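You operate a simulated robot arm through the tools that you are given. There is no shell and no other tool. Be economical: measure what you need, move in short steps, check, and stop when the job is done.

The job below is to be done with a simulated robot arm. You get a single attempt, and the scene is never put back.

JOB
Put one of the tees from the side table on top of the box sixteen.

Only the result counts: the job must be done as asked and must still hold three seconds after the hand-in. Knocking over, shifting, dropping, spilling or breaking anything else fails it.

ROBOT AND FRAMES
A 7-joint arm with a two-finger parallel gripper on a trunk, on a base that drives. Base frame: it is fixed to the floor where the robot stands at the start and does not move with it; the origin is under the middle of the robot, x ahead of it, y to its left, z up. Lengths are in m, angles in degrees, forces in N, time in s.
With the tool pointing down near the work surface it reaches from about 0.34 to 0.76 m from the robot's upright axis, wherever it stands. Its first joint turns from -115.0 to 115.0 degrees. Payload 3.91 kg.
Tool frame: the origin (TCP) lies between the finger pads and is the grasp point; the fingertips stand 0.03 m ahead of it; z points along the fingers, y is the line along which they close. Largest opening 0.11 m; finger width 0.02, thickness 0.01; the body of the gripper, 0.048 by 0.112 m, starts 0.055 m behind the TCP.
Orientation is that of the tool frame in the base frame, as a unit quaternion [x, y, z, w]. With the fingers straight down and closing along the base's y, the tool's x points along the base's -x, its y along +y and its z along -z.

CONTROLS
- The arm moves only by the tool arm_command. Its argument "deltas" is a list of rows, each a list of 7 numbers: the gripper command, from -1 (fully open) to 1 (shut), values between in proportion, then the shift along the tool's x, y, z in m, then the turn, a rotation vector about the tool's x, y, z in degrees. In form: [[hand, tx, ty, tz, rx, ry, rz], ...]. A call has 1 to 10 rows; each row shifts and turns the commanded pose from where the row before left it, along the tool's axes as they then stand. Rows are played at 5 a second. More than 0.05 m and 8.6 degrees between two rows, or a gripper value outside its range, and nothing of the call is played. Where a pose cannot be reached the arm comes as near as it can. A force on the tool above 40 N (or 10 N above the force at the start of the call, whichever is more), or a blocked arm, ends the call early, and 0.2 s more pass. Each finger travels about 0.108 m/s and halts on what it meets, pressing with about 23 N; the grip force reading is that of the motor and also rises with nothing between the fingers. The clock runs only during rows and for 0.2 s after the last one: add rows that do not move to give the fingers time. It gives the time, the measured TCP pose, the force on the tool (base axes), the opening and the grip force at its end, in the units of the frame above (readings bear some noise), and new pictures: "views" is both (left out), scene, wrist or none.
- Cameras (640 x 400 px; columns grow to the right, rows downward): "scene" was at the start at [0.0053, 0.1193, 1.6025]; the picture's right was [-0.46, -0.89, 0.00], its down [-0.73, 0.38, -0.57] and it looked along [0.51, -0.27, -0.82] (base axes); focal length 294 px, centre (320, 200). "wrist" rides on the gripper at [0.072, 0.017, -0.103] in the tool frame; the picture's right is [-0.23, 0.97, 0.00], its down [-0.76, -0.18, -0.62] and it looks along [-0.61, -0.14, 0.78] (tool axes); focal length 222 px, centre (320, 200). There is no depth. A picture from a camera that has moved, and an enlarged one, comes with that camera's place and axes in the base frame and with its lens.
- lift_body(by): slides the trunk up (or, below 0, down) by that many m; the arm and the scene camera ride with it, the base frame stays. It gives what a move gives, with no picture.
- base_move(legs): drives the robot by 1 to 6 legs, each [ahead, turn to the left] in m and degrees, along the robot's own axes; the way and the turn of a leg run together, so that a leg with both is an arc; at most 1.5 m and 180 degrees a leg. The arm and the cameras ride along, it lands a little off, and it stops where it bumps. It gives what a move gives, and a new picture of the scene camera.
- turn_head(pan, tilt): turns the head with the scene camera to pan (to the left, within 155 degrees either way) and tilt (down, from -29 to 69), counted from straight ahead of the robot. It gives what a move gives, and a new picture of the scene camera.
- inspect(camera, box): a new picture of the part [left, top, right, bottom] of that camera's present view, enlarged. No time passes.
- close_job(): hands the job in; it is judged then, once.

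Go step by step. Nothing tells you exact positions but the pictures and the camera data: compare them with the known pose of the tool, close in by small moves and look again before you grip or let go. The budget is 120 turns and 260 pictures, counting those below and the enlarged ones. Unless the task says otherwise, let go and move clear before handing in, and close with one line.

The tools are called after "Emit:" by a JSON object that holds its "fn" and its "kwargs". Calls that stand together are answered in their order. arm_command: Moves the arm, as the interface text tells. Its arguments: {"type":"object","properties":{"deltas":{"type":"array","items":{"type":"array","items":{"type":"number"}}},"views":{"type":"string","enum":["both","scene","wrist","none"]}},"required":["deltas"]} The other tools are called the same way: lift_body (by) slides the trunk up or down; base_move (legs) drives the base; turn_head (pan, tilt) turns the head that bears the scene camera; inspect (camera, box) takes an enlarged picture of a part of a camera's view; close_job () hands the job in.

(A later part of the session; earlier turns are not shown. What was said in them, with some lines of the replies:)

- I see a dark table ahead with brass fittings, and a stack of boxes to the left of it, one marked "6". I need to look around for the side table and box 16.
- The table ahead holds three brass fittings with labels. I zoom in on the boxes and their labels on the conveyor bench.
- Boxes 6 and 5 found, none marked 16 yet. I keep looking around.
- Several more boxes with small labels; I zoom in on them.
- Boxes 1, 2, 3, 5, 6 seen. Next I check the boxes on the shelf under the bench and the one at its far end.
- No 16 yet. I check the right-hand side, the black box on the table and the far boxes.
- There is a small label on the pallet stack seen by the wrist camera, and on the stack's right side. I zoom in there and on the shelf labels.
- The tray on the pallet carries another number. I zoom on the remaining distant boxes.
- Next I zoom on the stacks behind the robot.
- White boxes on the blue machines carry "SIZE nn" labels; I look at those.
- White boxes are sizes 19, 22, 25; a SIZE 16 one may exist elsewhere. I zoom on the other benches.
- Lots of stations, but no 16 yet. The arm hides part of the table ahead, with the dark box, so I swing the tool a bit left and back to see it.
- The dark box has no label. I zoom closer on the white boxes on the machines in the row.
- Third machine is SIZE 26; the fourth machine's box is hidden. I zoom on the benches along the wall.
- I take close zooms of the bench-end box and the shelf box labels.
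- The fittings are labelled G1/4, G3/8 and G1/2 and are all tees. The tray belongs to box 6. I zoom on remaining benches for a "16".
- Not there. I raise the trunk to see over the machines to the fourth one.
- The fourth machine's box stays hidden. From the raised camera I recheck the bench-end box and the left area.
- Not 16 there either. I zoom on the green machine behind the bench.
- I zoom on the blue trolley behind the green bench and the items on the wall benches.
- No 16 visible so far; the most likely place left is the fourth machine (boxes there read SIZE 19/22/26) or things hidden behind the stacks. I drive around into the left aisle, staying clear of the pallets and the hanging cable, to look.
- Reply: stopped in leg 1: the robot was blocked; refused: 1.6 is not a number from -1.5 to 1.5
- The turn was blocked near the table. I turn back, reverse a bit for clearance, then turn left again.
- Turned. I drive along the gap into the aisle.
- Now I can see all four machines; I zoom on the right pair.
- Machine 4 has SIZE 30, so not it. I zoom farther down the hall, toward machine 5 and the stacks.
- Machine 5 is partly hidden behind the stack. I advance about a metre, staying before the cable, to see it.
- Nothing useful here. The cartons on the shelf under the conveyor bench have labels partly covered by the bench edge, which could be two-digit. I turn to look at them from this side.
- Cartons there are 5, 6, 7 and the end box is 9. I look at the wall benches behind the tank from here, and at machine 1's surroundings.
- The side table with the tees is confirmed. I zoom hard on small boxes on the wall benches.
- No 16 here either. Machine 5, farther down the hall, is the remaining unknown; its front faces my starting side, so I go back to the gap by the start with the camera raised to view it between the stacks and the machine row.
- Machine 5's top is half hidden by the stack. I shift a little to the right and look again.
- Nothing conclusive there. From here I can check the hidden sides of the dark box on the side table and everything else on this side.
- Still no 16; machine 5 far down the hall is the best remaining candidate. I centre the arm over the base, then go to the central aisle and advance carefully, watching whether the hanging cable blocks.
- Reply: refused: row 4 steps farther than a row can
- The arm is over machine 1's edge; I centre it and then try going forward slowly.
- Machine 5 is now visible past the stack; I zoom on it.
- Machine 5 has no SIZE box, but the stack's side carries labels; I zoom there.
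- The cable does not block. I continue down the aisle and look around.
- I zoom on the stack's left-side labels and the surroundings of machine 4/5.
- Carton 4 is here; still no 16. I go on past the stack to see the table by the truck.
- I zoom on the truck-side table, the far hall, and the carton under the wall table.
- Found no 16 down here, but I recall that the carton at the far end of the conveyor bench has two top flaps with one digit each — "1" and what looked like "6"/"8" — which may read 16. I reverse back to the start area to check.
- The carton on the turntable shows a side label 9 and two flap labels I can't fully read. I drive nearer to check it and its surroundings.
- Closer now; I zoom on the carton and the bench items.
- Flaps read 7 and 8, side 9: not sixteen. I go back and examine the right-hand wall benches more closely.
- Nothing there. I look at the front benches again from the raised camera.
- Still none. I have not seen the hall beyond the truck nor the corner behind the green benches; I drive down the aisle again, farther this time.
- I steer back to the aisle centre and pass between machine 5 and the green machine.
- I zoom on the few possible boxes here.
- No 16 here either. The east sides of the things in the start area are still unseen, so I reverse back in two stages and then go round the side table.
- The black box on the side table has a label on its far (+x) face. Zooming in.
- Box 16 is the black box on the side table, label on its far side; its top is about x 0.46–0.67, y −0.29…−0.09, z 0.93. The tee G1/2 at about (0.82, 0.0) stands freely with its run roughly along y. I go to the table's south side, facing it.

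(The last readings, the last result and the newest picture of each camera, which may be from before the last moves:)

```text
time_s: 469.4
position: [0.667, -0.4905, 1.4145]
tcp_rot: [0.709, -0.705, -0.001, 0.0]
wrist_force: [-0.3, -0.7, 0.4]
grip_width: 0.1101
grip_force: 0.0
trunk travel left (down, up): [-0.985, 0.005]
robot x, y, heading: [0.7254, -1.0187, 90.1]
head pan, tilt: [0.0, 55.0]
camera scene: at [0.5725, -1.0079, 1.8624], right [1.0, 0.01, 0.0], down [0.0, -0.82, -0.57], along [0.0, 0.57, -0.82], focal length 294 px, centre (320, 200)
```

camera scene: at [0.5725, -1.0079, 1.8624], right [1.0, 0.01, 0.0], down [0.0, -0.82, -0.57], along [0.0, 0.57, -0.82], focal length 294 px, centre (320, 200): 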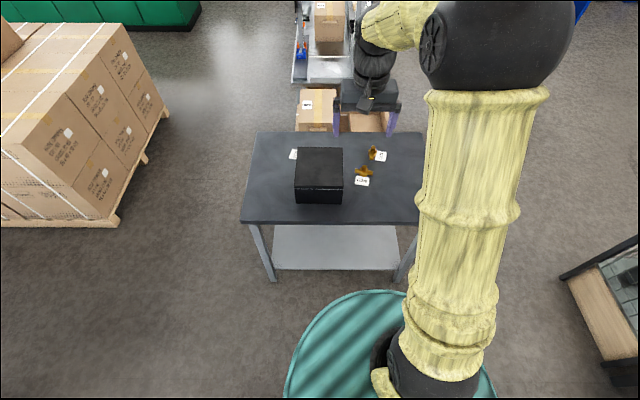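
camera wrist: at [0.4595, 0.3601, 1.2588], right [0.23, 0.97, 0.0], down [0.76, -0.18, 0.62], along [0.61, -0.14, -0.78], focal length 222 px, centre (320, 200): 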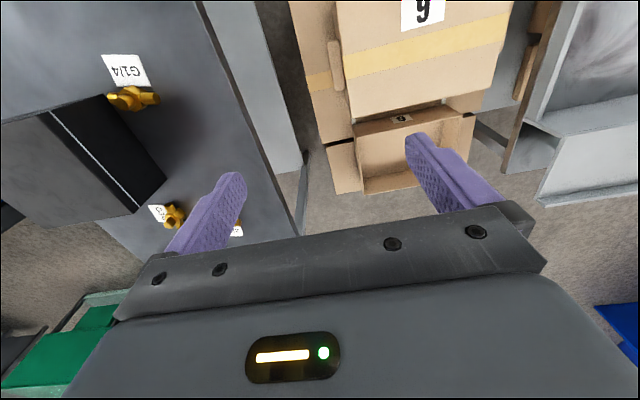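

I move 0.31 m closer to the table, leaving the same clearance as at the start.

Emit:
{"fn": "base_move", "kwargs": {"legs": [[0.31, 0]]}}

Emit:
{"fn": "lift_body", "kwargs": {"by": -0.3}}

Emit:
{"fn": "arm_command", "kwargs": {"deltas": [[-1, 0, -0.04, 0, 0, 0, 0], [-1, 0, -0.04, 0, 0, 0, 0], [-1, 0, -0.04, 0, 0, 0, 0]], "views": "both"}}

```text
time_s: 471.5
position: [0.6658, -0.1767, 1.4151]
tcp_rot: [0.709, -0.706, 0.0, 0.0]
wrist_force: [-0.1, 0.8, 0.0]
grip_width: 0.1101
grip_force: 0.1
trunk travel left (down, up): [-0.985, 0.005]
robot x, y, heading: [0.7202, -0.7063, 90.0]
head pan, tilt: [0.0, 55.0]
camera scene: at [0.5713, -0.6935, 1.8624], right [1.0, 0.0, 0.0], down [0.0, -0.82, -0.57], along [0.0, 0.57, -0.82], focal length 294 px, centre (320, 200)
```

scene: 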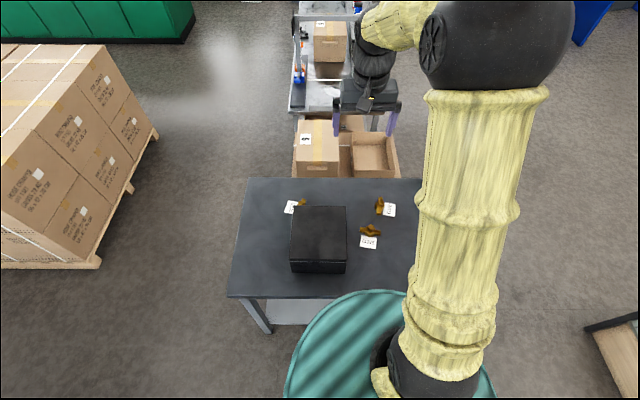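

```text
time_s: 474.5
position: [0.6646, -0.1777, 1.1147]
tcp_rot: [0.709, -0.705, -0.001, 0.0]
wrist_force: [0.2, -0.8, -0.1]
grip_width: 0.1098
grip_force: 0.1
trunk travel left (down, up): [-0.685, 0.305]
robot x, y, heading: [0.7236, -0.7094, 90.2]
head pan, tilt: [0.0, 55.0]
```

```text
time_s: 475.3
position: [0.7855, -0.1759, 1.1129]
tcp_rot: [0.709, -0.705, -0.001, -0.001]
wrist_force: [0.9, 0.7, -0.7]
grip_width: 0.1101
grip_force: 0.2
trunk travel left (down, up): [-0.685, 0.305]
robot x, y, heading: [0.7282, -0.7055, 90.1]
head pan, tilt: [0.0, 55.0]
camera scene: at [0.5722, -0.6945, 1.5625], right [1.0, 0.0, 0.0], down [0.0, -0.82, -0.57], along [0.0, 0.57, -0.82], focal length 294 px, centre (320, 200)
camera wrist: at [0.7694, -0.2498, 1.2159], right [-0.97, 0.22, 0.0], down [0.17, 0.76, 0.62], along [0.14, 0.61, -0.78], focal length 222 px, centre (320, 200)
```

scene: 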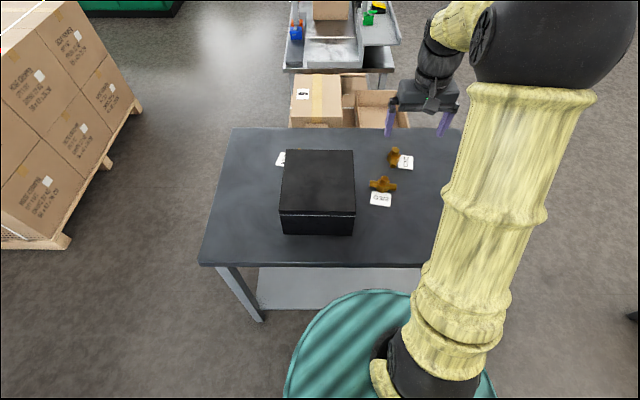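
wrist: 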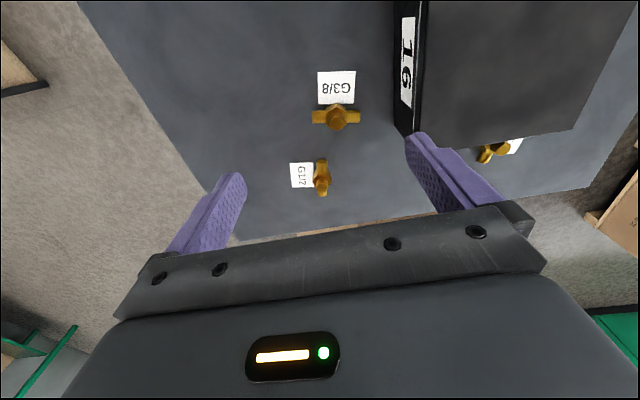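

The G1/2 tee is at about (0.824, −0.004) with its run about 13° off the y axis. I move over it, lower to z ≈ 0.96 and turn 13°.

Emit:
{"fn": "arm_command", "kwargs": {"deltas": [[-1, -0.0344, -0.0078, 0.03, 0, 0, 0], [-1, -0.0344, -0.0078, 0.03, 0, 0, 0], [-1, -0.0344, -0.0078, 0.03, 0, 0, 0], [-1, -0.0344, -0.0078, 0.03, 0, 0, 0], [-1, -0.0344, -0.0078, 0.03, 0, 0, 0], [-1, 0, 0, 0, 0, 0, 6.5], [-1, 0, 0, 0, 0, 0, 6.5], [-1, 0, 0, 0, 0, 0, 0]], "views": "both"}}

```text
time_s: 477.1
position: [0.8255, -0.0043, 0.9644]
tcp_rot: [-0.623, 0.782, 0.001, 0.001]
wrist_force: [0.9, 0.4, 0.6]
grip_width: 0.11
grip_force: 0.1
trunk travel left (down, up): [-0.685, 0.305]
robot x, y, heading: [0.7249, -0.7069, 90.1]
head pan, tilt: [0.0, 55.0]
camera scene: at [0.5714, -0.6944, 1.5624], right [1.0, 0.0, 0.0], down [0.0, -0.82, -0.57], along [0.0, 0.57, -0.82], focal length 294 px, centre (320, 200)
camera wrist: at [0.793, -0.0715, 1.0669], right [-0.9, 0.44, 0.0], down [0.34, 0.7, 0.62], along [0.27, 0.56, -0.78], focal length 222 px, centre (320, 200)
```

scene: 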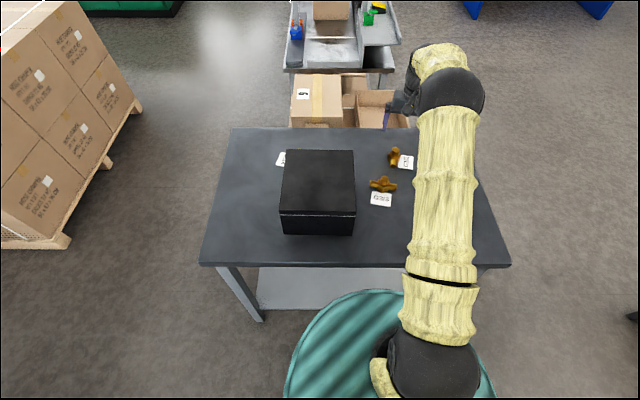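
wrist: 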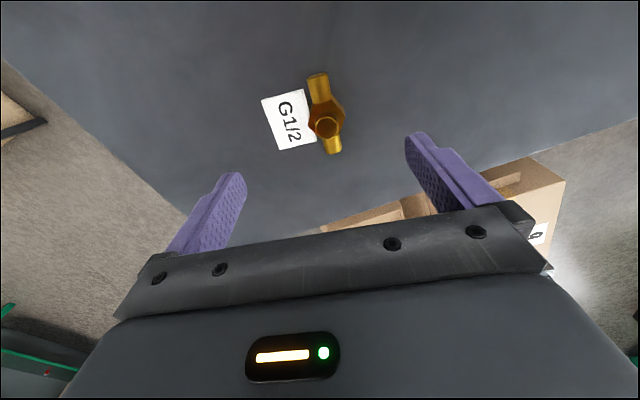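

The tool is aligned with the tee, about 5 mm to one side. I correct and descend to z ≈ 0.84.

Emit:
{"fn": "arm_command", "kwargs": {"deltas": [[-1, 0, 0.005, 0.03, 0, 0, 0], [-1, 0, 0, 0.03, 0, 0, 0], [-1, 0, 0, 0.03, 0, 0, 0], [-1, 0, 0, 0.02, 0, 0, 0], [-1, 0, 0, 0.012, 0, 0, 0], [-1, 0, 0, 0, 0, 0, 0]], "views": "wrist"}}

```text
time_s: 478.5
position: [0.8207, -0.0026, 0.841]
tcp_rot: [-0.624, 0.781, 0.0, 0.0]
wrist_force: [-1.1, -1.1, 0.1]
grip_width: 0.11
grip_force: 0.1
trunk travel left (down, up): [-0.685, 0.305]
robot x, y, heading: [0.7233, -0.7039, 90.3]
head pan, tilt: [0.0, 55.0]
camera wrist: at [0.7884, -0.0698, 0.9451], right [-0.9, 0.44, 0.0], down [0.34, 0.7, 0.62], along [0.27, 0.56, -0.78], focal length 222 px, centre (320, 200)
```

wrist: 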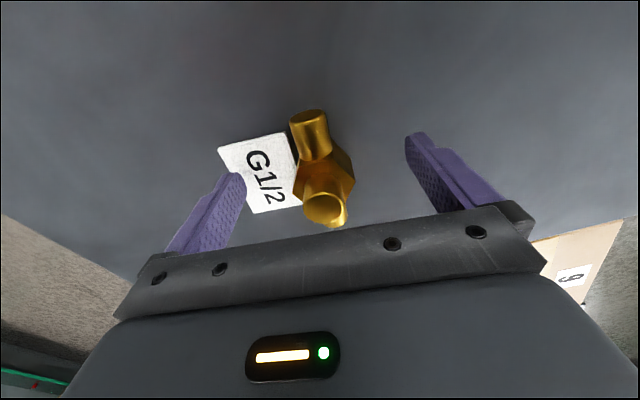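

The tee is between the fingers. I close the grip.

Emit:
{"fn": "arm_command", "kwargs": {"deltas": [[0, 0, 0, 0, 0, 0, 0], [0.3, 0, 0, 0, 0, 0, 0], [1, 0, 0, 0, 0, 0, 0], [1, 0, 0, 0, 0, 0, 0], [1, 0, 0, 0, 0, 0, 0], [1, 0, 0, 0, 0, 0, 0]], "views": "wrist"}}

```text
time_s: 479.9
position: [0.8199, -0.0028, 0.8418]
tcp_rot: [-0.624, 0.781, 0.0, 0.0]
wrist_force: [0.0, -0.6, 0.3]
grip_width: 0.041
grip_force: 22.8
trunk travel left (down, up): [-0.685, 0.305]
robot x, y, heading: [0.7254, -0.709, 90.2]
head pan, tilt: [0.0, 55.0]
camera wrist: at [0.7884, -0.0698, 0.9453], right [-0.9, 0.44, 0.0], down [0.34, 0.7, 0.62], along [0.27, 0.56, -0.78], focal length 222 px, centre (320, 200)
```

wrist: 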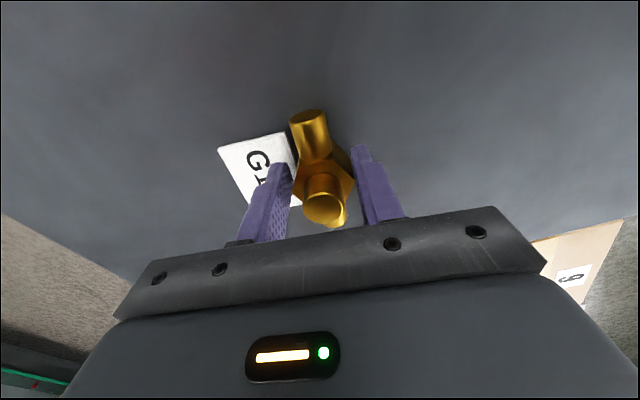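

Gripped (opening 41 mm). I lift and check that it stays.

Emit:
{"fn": "arm_command", "kwargs": {"deltas": [[1, 0, 0, -0.02, 0, 0, 0], [1, 0, 0, -0.03, 0, 0, 0], [1, 0, 0, -0.04, 0, 0, 0], [1, 0, 0, -0.04, 0, 0, 0], [1, 0, 0, -0.04, 0, 0, 0], [1, 0, 0, 0, 0, 0, 0]], "views": "both"}}

```text
time_s: 481.3
position: [0.8217, -0.0022, 1.0097]
tcp_rot: [-0.624, 0.781, 0.0, 0.0]
wrist_force: [0.2, 0.0, -0.8]
grip_width: 0.0001
grip_force: 23.2
trunk travel left (down, up): [-0.685, 0.305]
robot x, y, heading: [0.7228, -0.7045, 90.0]
head pan, tilt: [0.0, 55.0]
camera scene: at [0.5714, -0.6943, 1.5623], right [1.0, 0.0, 0.0], down [0.0, -0.82, -0.57], along [0.0, 0.57, -0.82], focal length 294 px, centre (320, 200)
camera wrist: at [0.7892, -0.0704, 1.1121], right [-0.9, 0.44, 0.0], down [0.34, 0.7, 0.62], along [0.27, 0.56, -0.78], focal length 222 px, centre (320, 200)
```

scene: 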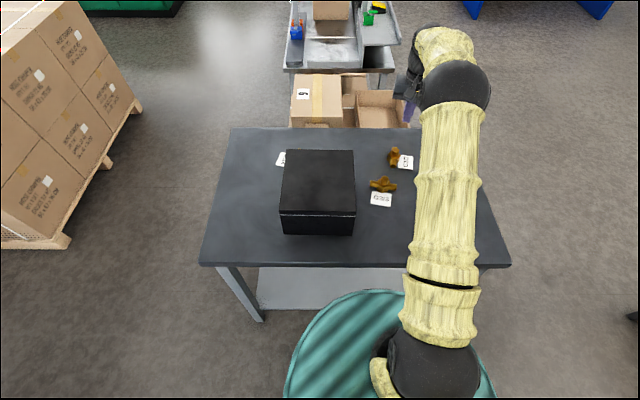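
wrist: 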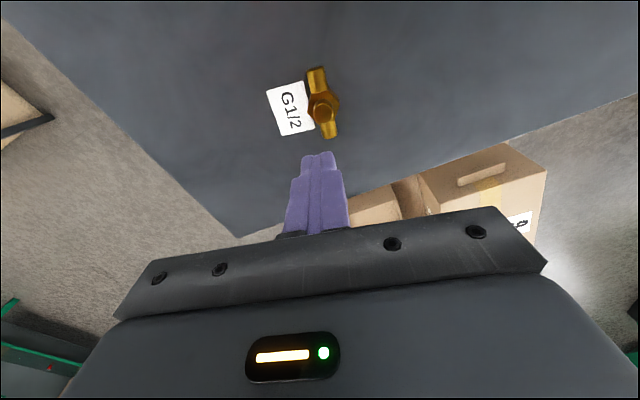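

The tee slipped out and stays standing in place. I look closely at its shape to choose a better grip.

Emit:
{"fn": "inspect", "kwargs": {"camera": "wrist", "box": [270, 50, 370, 150]}}

Emit:
{"fn": "inspect", "kwargs": {"camera": "scene", "box": [365, 140, 425, 200]}}

```text
4.00 times, centred on (320, 100) of wrist
camera zoom: at [0.7892, -0.0704, 1.1121], right [-0.9, 0.44, 0.0], down [0.34, 0.7, 0.62], along [0.27, 0.56, -0.78], focal length 888 px, centre (320, 600)
```

zoom: 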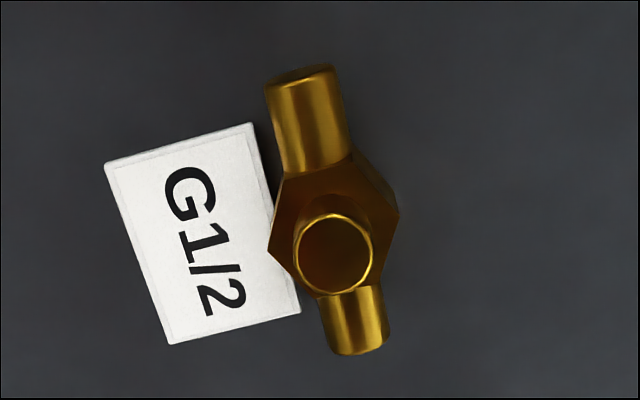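

```text
6.67 times, centred on (395, 170) of scene
camera zoom: at [0.5714, -0.6943, 1.5623], right [1.0, 0.0, 0.0], down [0.0, -0.82, -0.57], along [0.0, 0.57, -0.82], focal length 1961 px, centre (-180, 400)
```

zoom: 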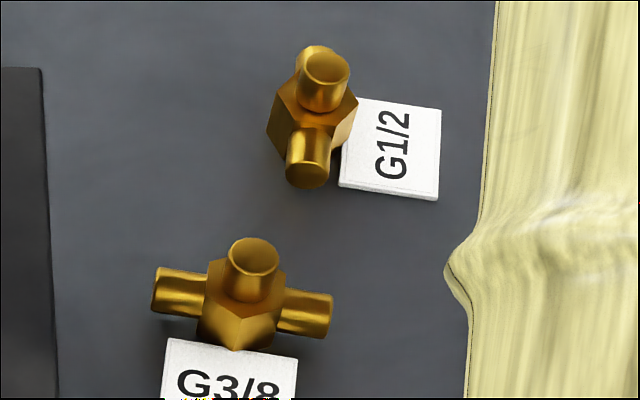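

The body is an upright hexagon and I had gripped it on its edges. I open, shift ~5 mm, and turn the tool by −30° so the pads meet two flats.

Emit:
{"fn": "arm_command", "kwargs": {"deltas": [[-1, -0.005, 0.003, 0, 0, 0, 0], [-1, 0, 0, 0, 0, 0, -7.5], [-1, 0, 0, 0, 0, 0, -7.5], [-1, 0, 0, 0, 0, 0, -7.5], [-1, 0, 0, 0, 0, 0, -7.0], [-1, 0, 0, 0.03, 0, 0, 0], [-1, 0, 0, 0.03, 0, 0, 0], [-1, 0, 0, 0.03, 0, 0, 0], [-1, 0, 0, 0, 0, 0, 0]], "views": "wrist"}}

Emit:
{"fn": "inspect", "kwargs": {"camera": "wrist", "box": [220, 60, 420, 240]}}

```text
time_s: 483.3
position: [0.8179, 0.002, 0.922]
tcp_rot: [0.802, -0.597, 0.001, 0.0]
wrist_force: [-0.2, -0.2, -0.8]
grip_width: 0.1099
grip_force: 0.2
trunk travel left (down, up): [-0.685, 0.305]
robot x, y, heading: [0.7199, -0.7041, 90.0]
head pan, tilt: [0.0, 55.0]
camera wrist: at [0.8232, -0.0736, 1.024], right [-1.0, -0.06, 0.0], down [-0.05, 0.78, 0.62], along [-0.04, 0.62, -0.78], focal length 222 px, centre (320, 200)
```

wrist: 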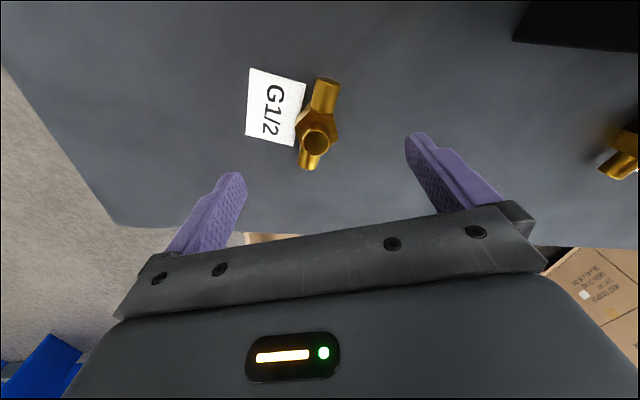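

```text
2.22 times, centred on (320, 150) of wrist
camera zoom: at [0.8232, -0.0736, 1.024], right [-1.0, -0.06, 0.0], down [-0.05, 0.78, 0.62], along [-0.04, 0.62, -0.78], focal length 494 px, centre (320, 311)
```

zoom: 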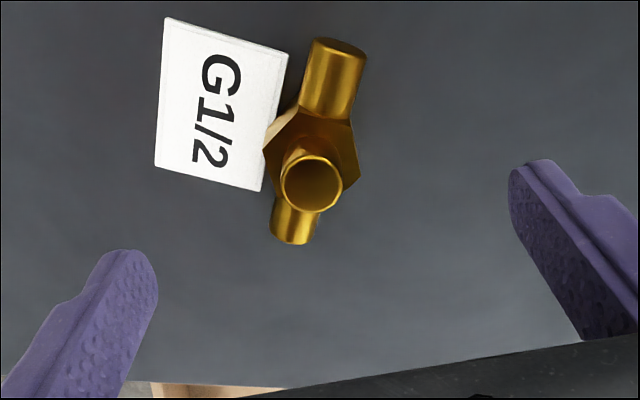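

Well aligned: the flats now face the fingers. I nudge 3 mm, lower to z ≈ 0.835 and close.

Emit:
{"fn": "arm_command", "kwargs": {"deltas": [[-1, 0, -0.003, 0.03, 0, 0, 0], [-1, 0, 0, 0.03, 0, 0, 0], [-1, 0, 0, 0.02, 0, 0, 0], [-1, 0, 0, 0.007, 0, 0, 0], [0, 0, 0, 0, 0, 0, 0], [0.4, 0, 0, 0, 0, 0, 0], [1, 0, 0, 0, 0, 0, 0], [1, 0, 0, 0, 0, 0, 0], [1, 0, 0, 0, 0, 0, 0], [1, 0, 0, 0, 0, 0, 0]], "views": "wrist"}}

```text
time_s: 485.5
position: [0.819, 0.0017, 0.8352]
tcp_rot: [0.803, -0.596, 0.0, 0.0]
wrist_force: [0.6, 1.4, 1.7]
grip_width: 0.0408
grip_force: 22.8
trunk travel left (down, up): [-0.685, 0.305]
robot x, y, heading: [0.7252, -0.7081, 89.9]
head pan, tilt: [0.0, 55.0]
camera wrist: at [0.8248, -0.0728, 0.9377], right [-1.0, -0.06, 0.0], down [-0.05, 0.78, 0.62], along [-0.04, 0.62, -0.78], focal length 222 px, centre (320, 200)
```

wrist: 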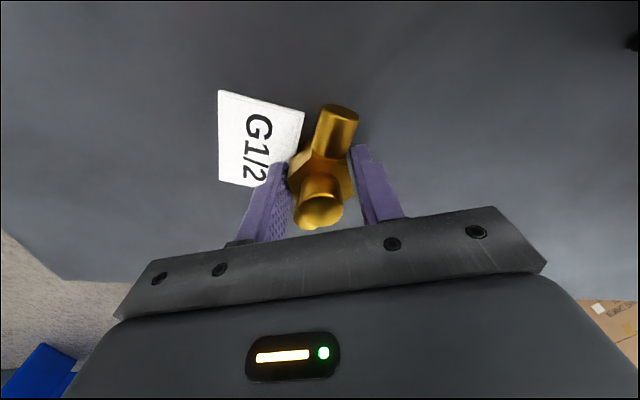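

Opening again 41 mm. I lift slowly by a few cm and check.

Emit:
{"fn": "arm_command", "kwargs": {"deltas": [[1, 0, 0, -0.005, 0, 0, 0], [1, 0, 0, -0.01, 0, 0, 0], [1, 0, 0, -0.01, 0, 0, 0], [1, 0, 0, -0.01, 0, 0, 0], [1, 0, 0, 0, 0, 0, 0]], "views": "wrist"}}

```text
time_s: 486.7
position: [0.8205, 0.0039, 0.8696]
tcp_rot: [0.803, -0.596, 0.0, 0.0]
wrist_force: [0.8, 0.0, -1.6]
grip_width: 0.0407
grip_force: 23.1
trunk travel left (down, up): [-0.685, 0.305]
robot x, y, heading: [0.7247, -0.7058, 90.0]
head pan, tilt: [0.0, 55.0]
camera wrist: at [0.8249, -0.0717, 0.9729], right [-1.0, -0.06, 0.0], down [-0.05, 0.78, 0.62], along [-0.04, 0.62, -0.78], focal length 222 px, centre (320, 200)
```

wrist: 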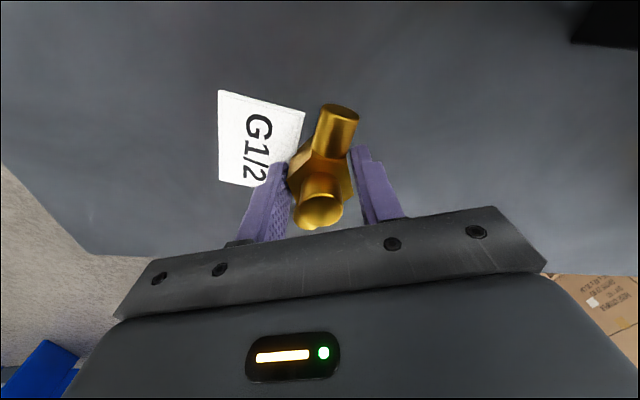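

The tee is held, with its tag lifting along (it is attached). I lift on to z ≈ 1.02.

Emit:
{"fn": "arm_command", "kwargs": {"deltas": [[1, 0, 0, -0.02, 0, 0, 0], [1, 0, 0, -0.03, 0, 0, 0], [1, 0, 0, -0.03, 0, 0, 0], [1, 0, 0, -0.03, 0, 0, 0], [1, 0, 0, -0.03, 0, 0, 0], [1, 0, 0, -0.01, 0, 0, 0], [1, 0, 0, 0, 0, 0, 0]], "views": "both"}}

```text
time_s: 488.3
position: [0.821, 0.0052, 1.0201]
tcp_rot: [0.803, -0.596, 0.0, 0.001]
wrist_force: [0.0, -0.1, -2.0]
grip_width: 0.0408
grip_force: 22.5
trunk travel left (down, up): [-0.685, 0.305]
robot x, y, heading: [0.7274, -0.7036, 90.4]
head pan, tilt: [0.0, 55.0]
camera scene: at [0.5714, -0.6942, 1.5623], right [1.0, 0.0, 0.0], down [0.0, -0.82, -0.57], along [0.0, 0.57, -0.82], focal length 294 px, centre (320, 200)
camera wrist: at [0.8251, -0.0706, 1.1237], right [-1.0, -0.06, 0.0], down [-0.05, 0.78, 0.62], along [-0.04, 0.62, -0.78], focal length 222 px, centre (320, 200)
```

scene: 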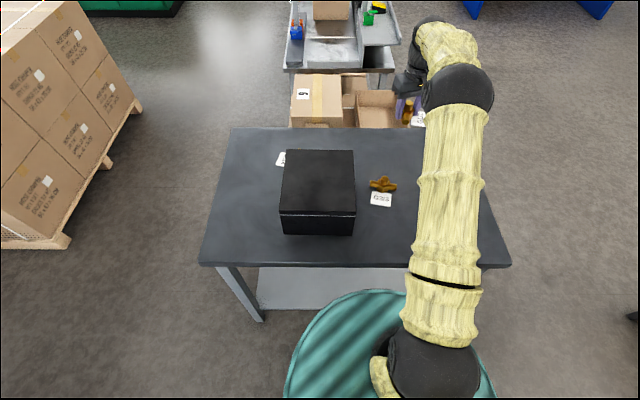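
wrist: 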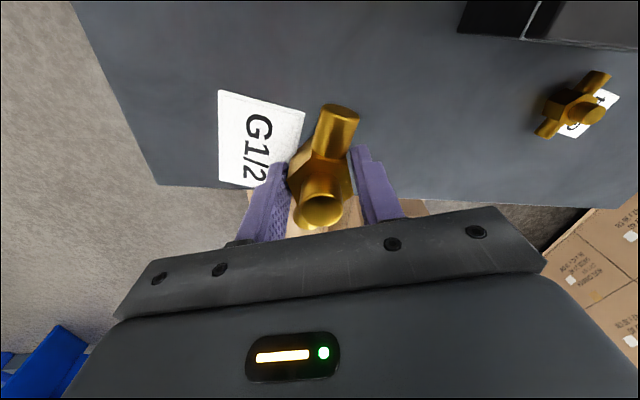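

Held firmly. Now I carry it over the middle of box 16 (about (0.55, −0.18)).

Emit:
{"fn": "arm_command", "kwargs": {"deltas": [[1, 0.0097, 0.0315, 0, 0, 0, 0], [1, 0.0097, 0.0315, 0, 0, 0, 0], [1, 0.0097, 0.0315, 0, 0, 0, 0], [1, 0.0097, 0.0315, 0, 0, 0, 0], [1, 0.0097, 0.0315, 0, 0, 0, 0], [1, 0.0097, 0.0315, 0, 0, 0, 0], [1, 0.0097, 0.0315, 0, 0, 0, 0], [1, 0.0097, 0.0315, 0, 0, 0, 0], [1, 0.0097, 0.0315, 0, 0, 0, 0], [1, 0.0097, 0.0315, 0, 0, 0, 0]], "views": "both"}}

```text
time_s: 490.5
position: [0.5471, -0.1852, 1.0176]
tcp_rot: [0.803, -0.596, 0.0, 0.0]
wrist_force: [-0.9, -0.1, -1.6]
grip_width: 0.0409
grip_force: 22.8
trunk travel left (down, up): [-0.685, 0.305]
robot x, y, heading: [0.7235, -0.7067, 90.3]
head pan, tilt: [0.0, 55.0]
camera scene: at [0.5706, -0.6947, 1.5623], right [1.0, 0.0, 0.0], down [0.0, -0.82, -0.57], along [0.0, 0.57, -0.82], focal length 294 px, centre (320, 200)
camera wrist: at [0.551, -0.2594, 1.1205], right [-1.0, -0.06, 0.0], down [-0.05, 0.78, 0.62], along [-0.04, 0.62, -0.78], focal length 222 px, centre (320, 200)
```

scene: 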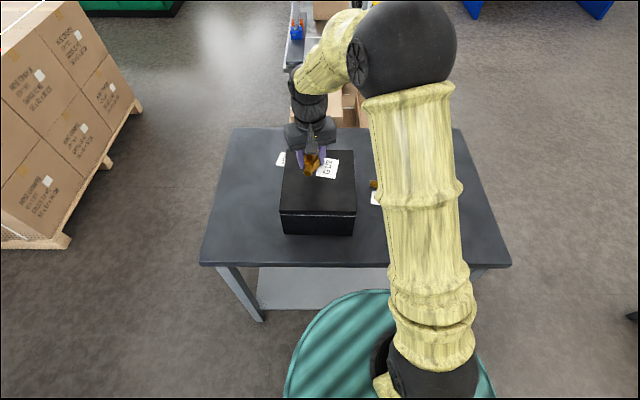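
wrist: 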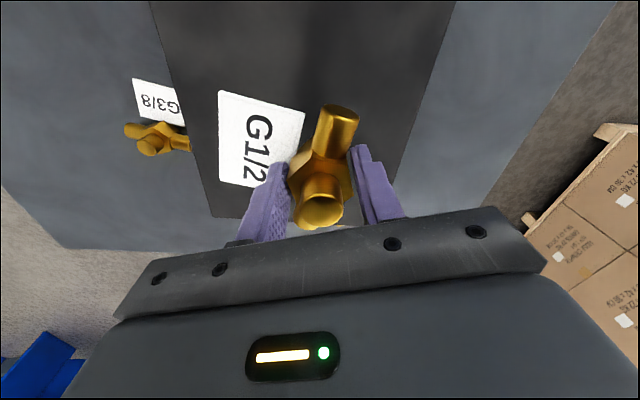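

Over the box. I lower in small steps and watch for contact.

Emit:
{"fn": "arm_command", "kwargs": {"deltas": [[1, 0, 0, 0.015, 0, 0, 0], [1, 0, 0, 0.015, 0, 0, 0], [1, 0, 0, 0.008, 0, 0, 0], [1, 0, 0, 0, 0, 0, 0]], "views": "wrist"}}

Emit:
{"fn": "arm_command", "kwargs": {"deltas": [[1, 0, 0, 0.005, 0, 0, 0], [1, 0, 0, 0, 0, 0, 0]], "views": "none"}}

```text
time_s: 491.5
position: [0.5461, -0.1818, 0.9803]
tcp_rot: [0.802, -0.597, -0.001, 0.0]
wrist_force: [0.8, -0.2, -1.1]
grip_width: 0.0408
grip_force: 22.9
trunk travel left (down, up): [-0.685, 0.305]
robot x, y, heading: [0.7241, -0.7035, 90.3]
head pan, tilt: [0.0, 55.0]
camera wrist: at [0.5515, -0.2567, 1.0837], right [-1.0, -0.06, 0.0], down [-0.05, 0.78, 0.62], along [-0.04, 0.62, -0.78], focal length 222 px, centre (320, 200)
```

wrist: 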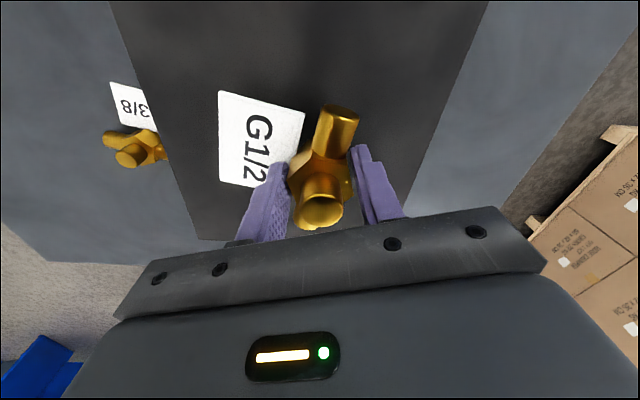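

```text
time_s: 492.1
position: [0.5475, -0.1813, 0.9765]
tcp_rot: [0.803, -0.596, 0.0, 0.001]
wrist_force: [1.0, 0.2, -1.7]
grip_width: 0.0407
grip_force: 23.0
trunk travel left (down, up): [-0.685, 0.305]
robot x, y, heading: [0.7257, -0.708, 90.1]
head pan, tilt: [0.0, 55.0]
```

Emit:
{"fn": "arm_command", "kwargs": {"deltas": [[1, 0, 0, 0.005, 0, 0, 0], [1, 0, 0, 0, 0, 0, 0]], "views": "none"}}

Emit:
{"fn": "arm_command", "kwargs": {"deltas": [[1, 0, 0, 0.004, 0, 0, 0], [1, 0, 0, 0, 0, 0, 0]], "views": "none"}}

Emit:
{"fn": "inspect", "kwargs": {"camera": "scene", "box": [270, 120, 370, 240]}}

```text
time_s: 492.7
position: [0.5476, -0.1797, 0.9719]
tcp_rot: [0.803, -0.596, -0.001, 0.0]
wrist_force: [-0.7, -0.2, -1.2]
grip_width: 0.0407
grip_force: 23.3
trunk travel left (down, up): [-0.685, 0.305]
robot x, y, heading: [0.72, -0.7078, 90.2]
head pan, tilt: [0.0, 55.0]
```

```text
time_s: 493.3
position: [0.5466, -0.1801, 0.9673]
tcp_rot: [0.803, -0.596, 0.0, 0.0]
wrist_force: [0.5, -0.3, -1.1]
grip_width: 0.041
grip_force: 23.2
trunk travel left (down, up): [-0.685, 0.305]
robot x, y, heading: [0.7231, -0.7069, 90.2]
head pan, tilt: [0.0, 55.0]
```

```text
3.33 times, centred on (320, 180) of scene
camera zoom: at [0.5712, -0.6944, 1.5623], right [1.0, 0.0, 0.0], down [0.0, -0.82, -0.57], along [0.0, 0.57, -0.82], focal length 981 px, centre (320, 267)
```

zoom: 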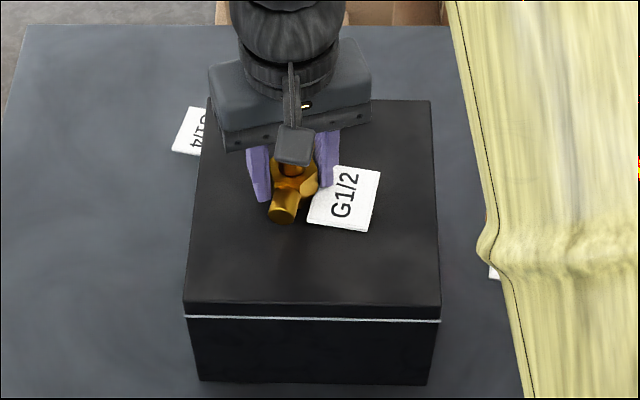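

Still no contact; I continue in small steps.

Emit:
{"fn": "arm_command", "kwargs": {"deltas": [[1, 0, 0, 0.004, 0, 0, 0], [1, 0, 0, 0, 0, 0, 0]], "views": "none"}}

Emit:
{"fn": "arm_command", "kwargs": {"deltas": [[1, 0, 0, 0.004, 0, 0, 0], [1, 0, 0, 0, 0, 0, 0]], "views": "none"}}

```text
time_s: 493.9
position: [0.5463, -0.1813, 0.964]
tcp_rot: [0.803, -0.596, -0.002, -0.001]
wrist_force: [-0.4, -0.2, 11.4]
grip_width: 0.0408
grip_force: 23.1
trunk travel left (down, up): [-0.685, 0.305]
robot x, y, heading: [0.7241, -0.7061, 90.3]
head pan, tilt: [0.0, 55.0]
```

```text
time_s: 494.6
position: [0.5462, -0.1795, 0.9649]
tcp_rot: [0.803, -0.596, -0.005, -0.004]
wrist_force: [0.1, -2.4, 18.1]
grip_width: 0.0407
grip_force: 23.1
trunk travel left (down, up): [-0.685, 0.305]
robot x, y, heading: [0.7292, -0.7073, 90.2]
head pan, tilt: [0.0, 55.0]
stopped in row 2: the force on the tool passed its limit (the readings are from after the stop); the commanded pose is now the measured one
```

Contact made: the tee rests on the box. I ease up 1 mm, open, and rise straight up.

Emit:
{"fn": "arm_command", "kwargs": {"deltas": [[1, 0, 0, -0.001, 0, 0, 0], [0.4, 0, 0, 0, 0, 0, 0], [0, 0, 0, 0, 0, 0, 0], [-0.5, 0, 0, 0, 0, 0, 0], [-1, 0, 0, 0, 0, 0, 0], [-1, 0, 0, 0, 0, 0, 0]], "views": "wrist"}}

Emit:
{"fn": "arm_command", "kwargs": {"deltas": [[-1, 0, 0, -0.02, 0, 0, 0], [-1, 0, 0, -0.04, 0, 0, 0], [-1, 0, 0, -0.04, 0, 0, 0], [-1, 0, 0, -0.04, 0, 0, 0], [-1, 0, 0, -0.04, 0, 0, 0], [-1, 0, 0, 0, 0, 0, 0]], "views": "both"}}

```text
time_s: 496.0
position: [0.5454, -0.1782, 0.9628]
tcp_rot: [0.803, -0.596, -0.004, -0.004]
wrist_force: [-1.9, 0.7, 7.1]
grip_width: 0.1088
grip_force: 0.1
trunk travel left (down, up): [-0.685, 0.305]
robot x, y, heading: [0.7207, -0.7027, 90.2]
head pan, tilt: [0.0, 55.0]
camera wrist: at [0.5505, -0.2549, 1.0661], right [-1.0, -0.06, 0.0], down [-0.05, 0.78, 0.63], along [-0.04, 0.63, -0.78], focal length 222 px, centre (320, 200)
```

wrist: 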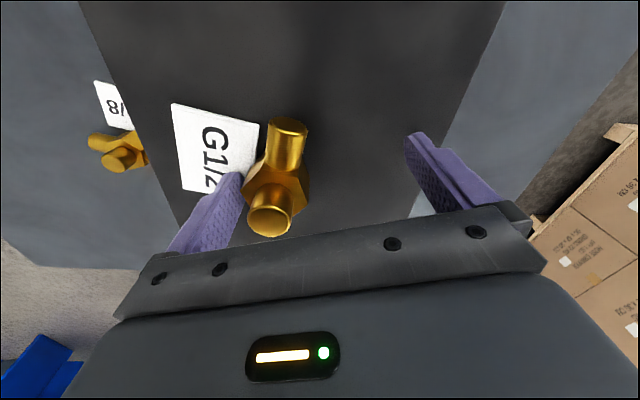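

```text
time_s: 497.4
position: [0.5446, -0.1783, 1.146]
tcp_rot: [0.803, -0.597, -0.004, -0.002]
wrist_force: [-0.2, -0.5, 0.0]
grip_width: 0.1102
grip_force: 0.1
trunk travel left (down, up): [-0.685, 0.305]
robot x, y, heading: [0.726, -0.7018, 90.1]
head pan, tilt: [0.0, 55.0]
camera scene: at [0.5712, -0.6943, 1.5623], right [1.0, 0.0, 0.0], down [0.0, -0.82, -0.57], along [0.0, 0.57, -0.82], focal length 294 px, centre (320, 200)
camera wrist: at [0.5493, -0.2544, 1.2475], right [-1.0, -0.06, 0.0], down [-0.05, 0.78, 0.63], along [-0.04, 0.63, -0.78], focal length 222 px, centre (320, 200)
```

scene: 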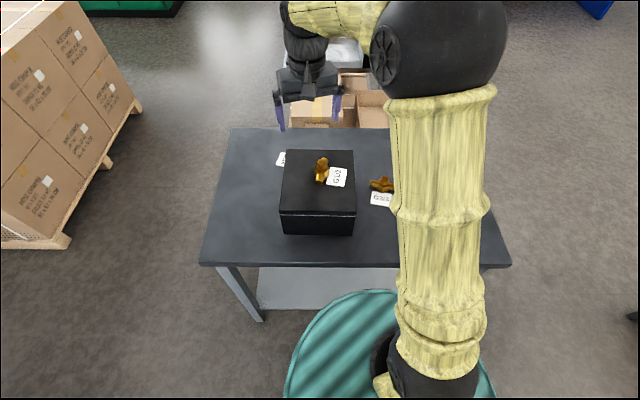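
wrist: 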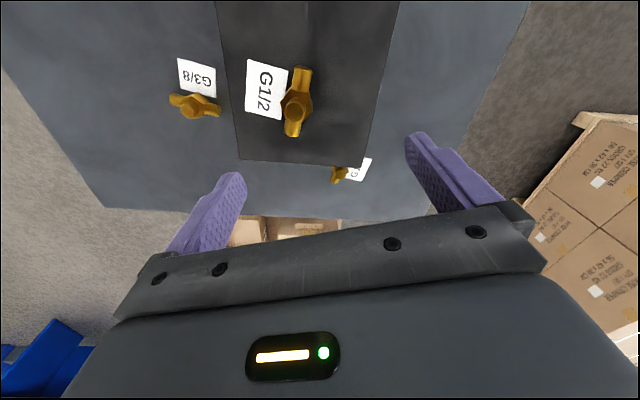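

The tee stands upright in the middle of box 16, the gripper is clear, and the box and the other tees are where they were. I hand in.

Emit:
{"fn": "close_job", "kwargs": {}}

```text
The job is handed in.
```

The G1/2 tee from the side table is now standing on top of box 16, the black box on that same table. The gripper is clear, and in the last pictures the box and the other two tees had not moved.
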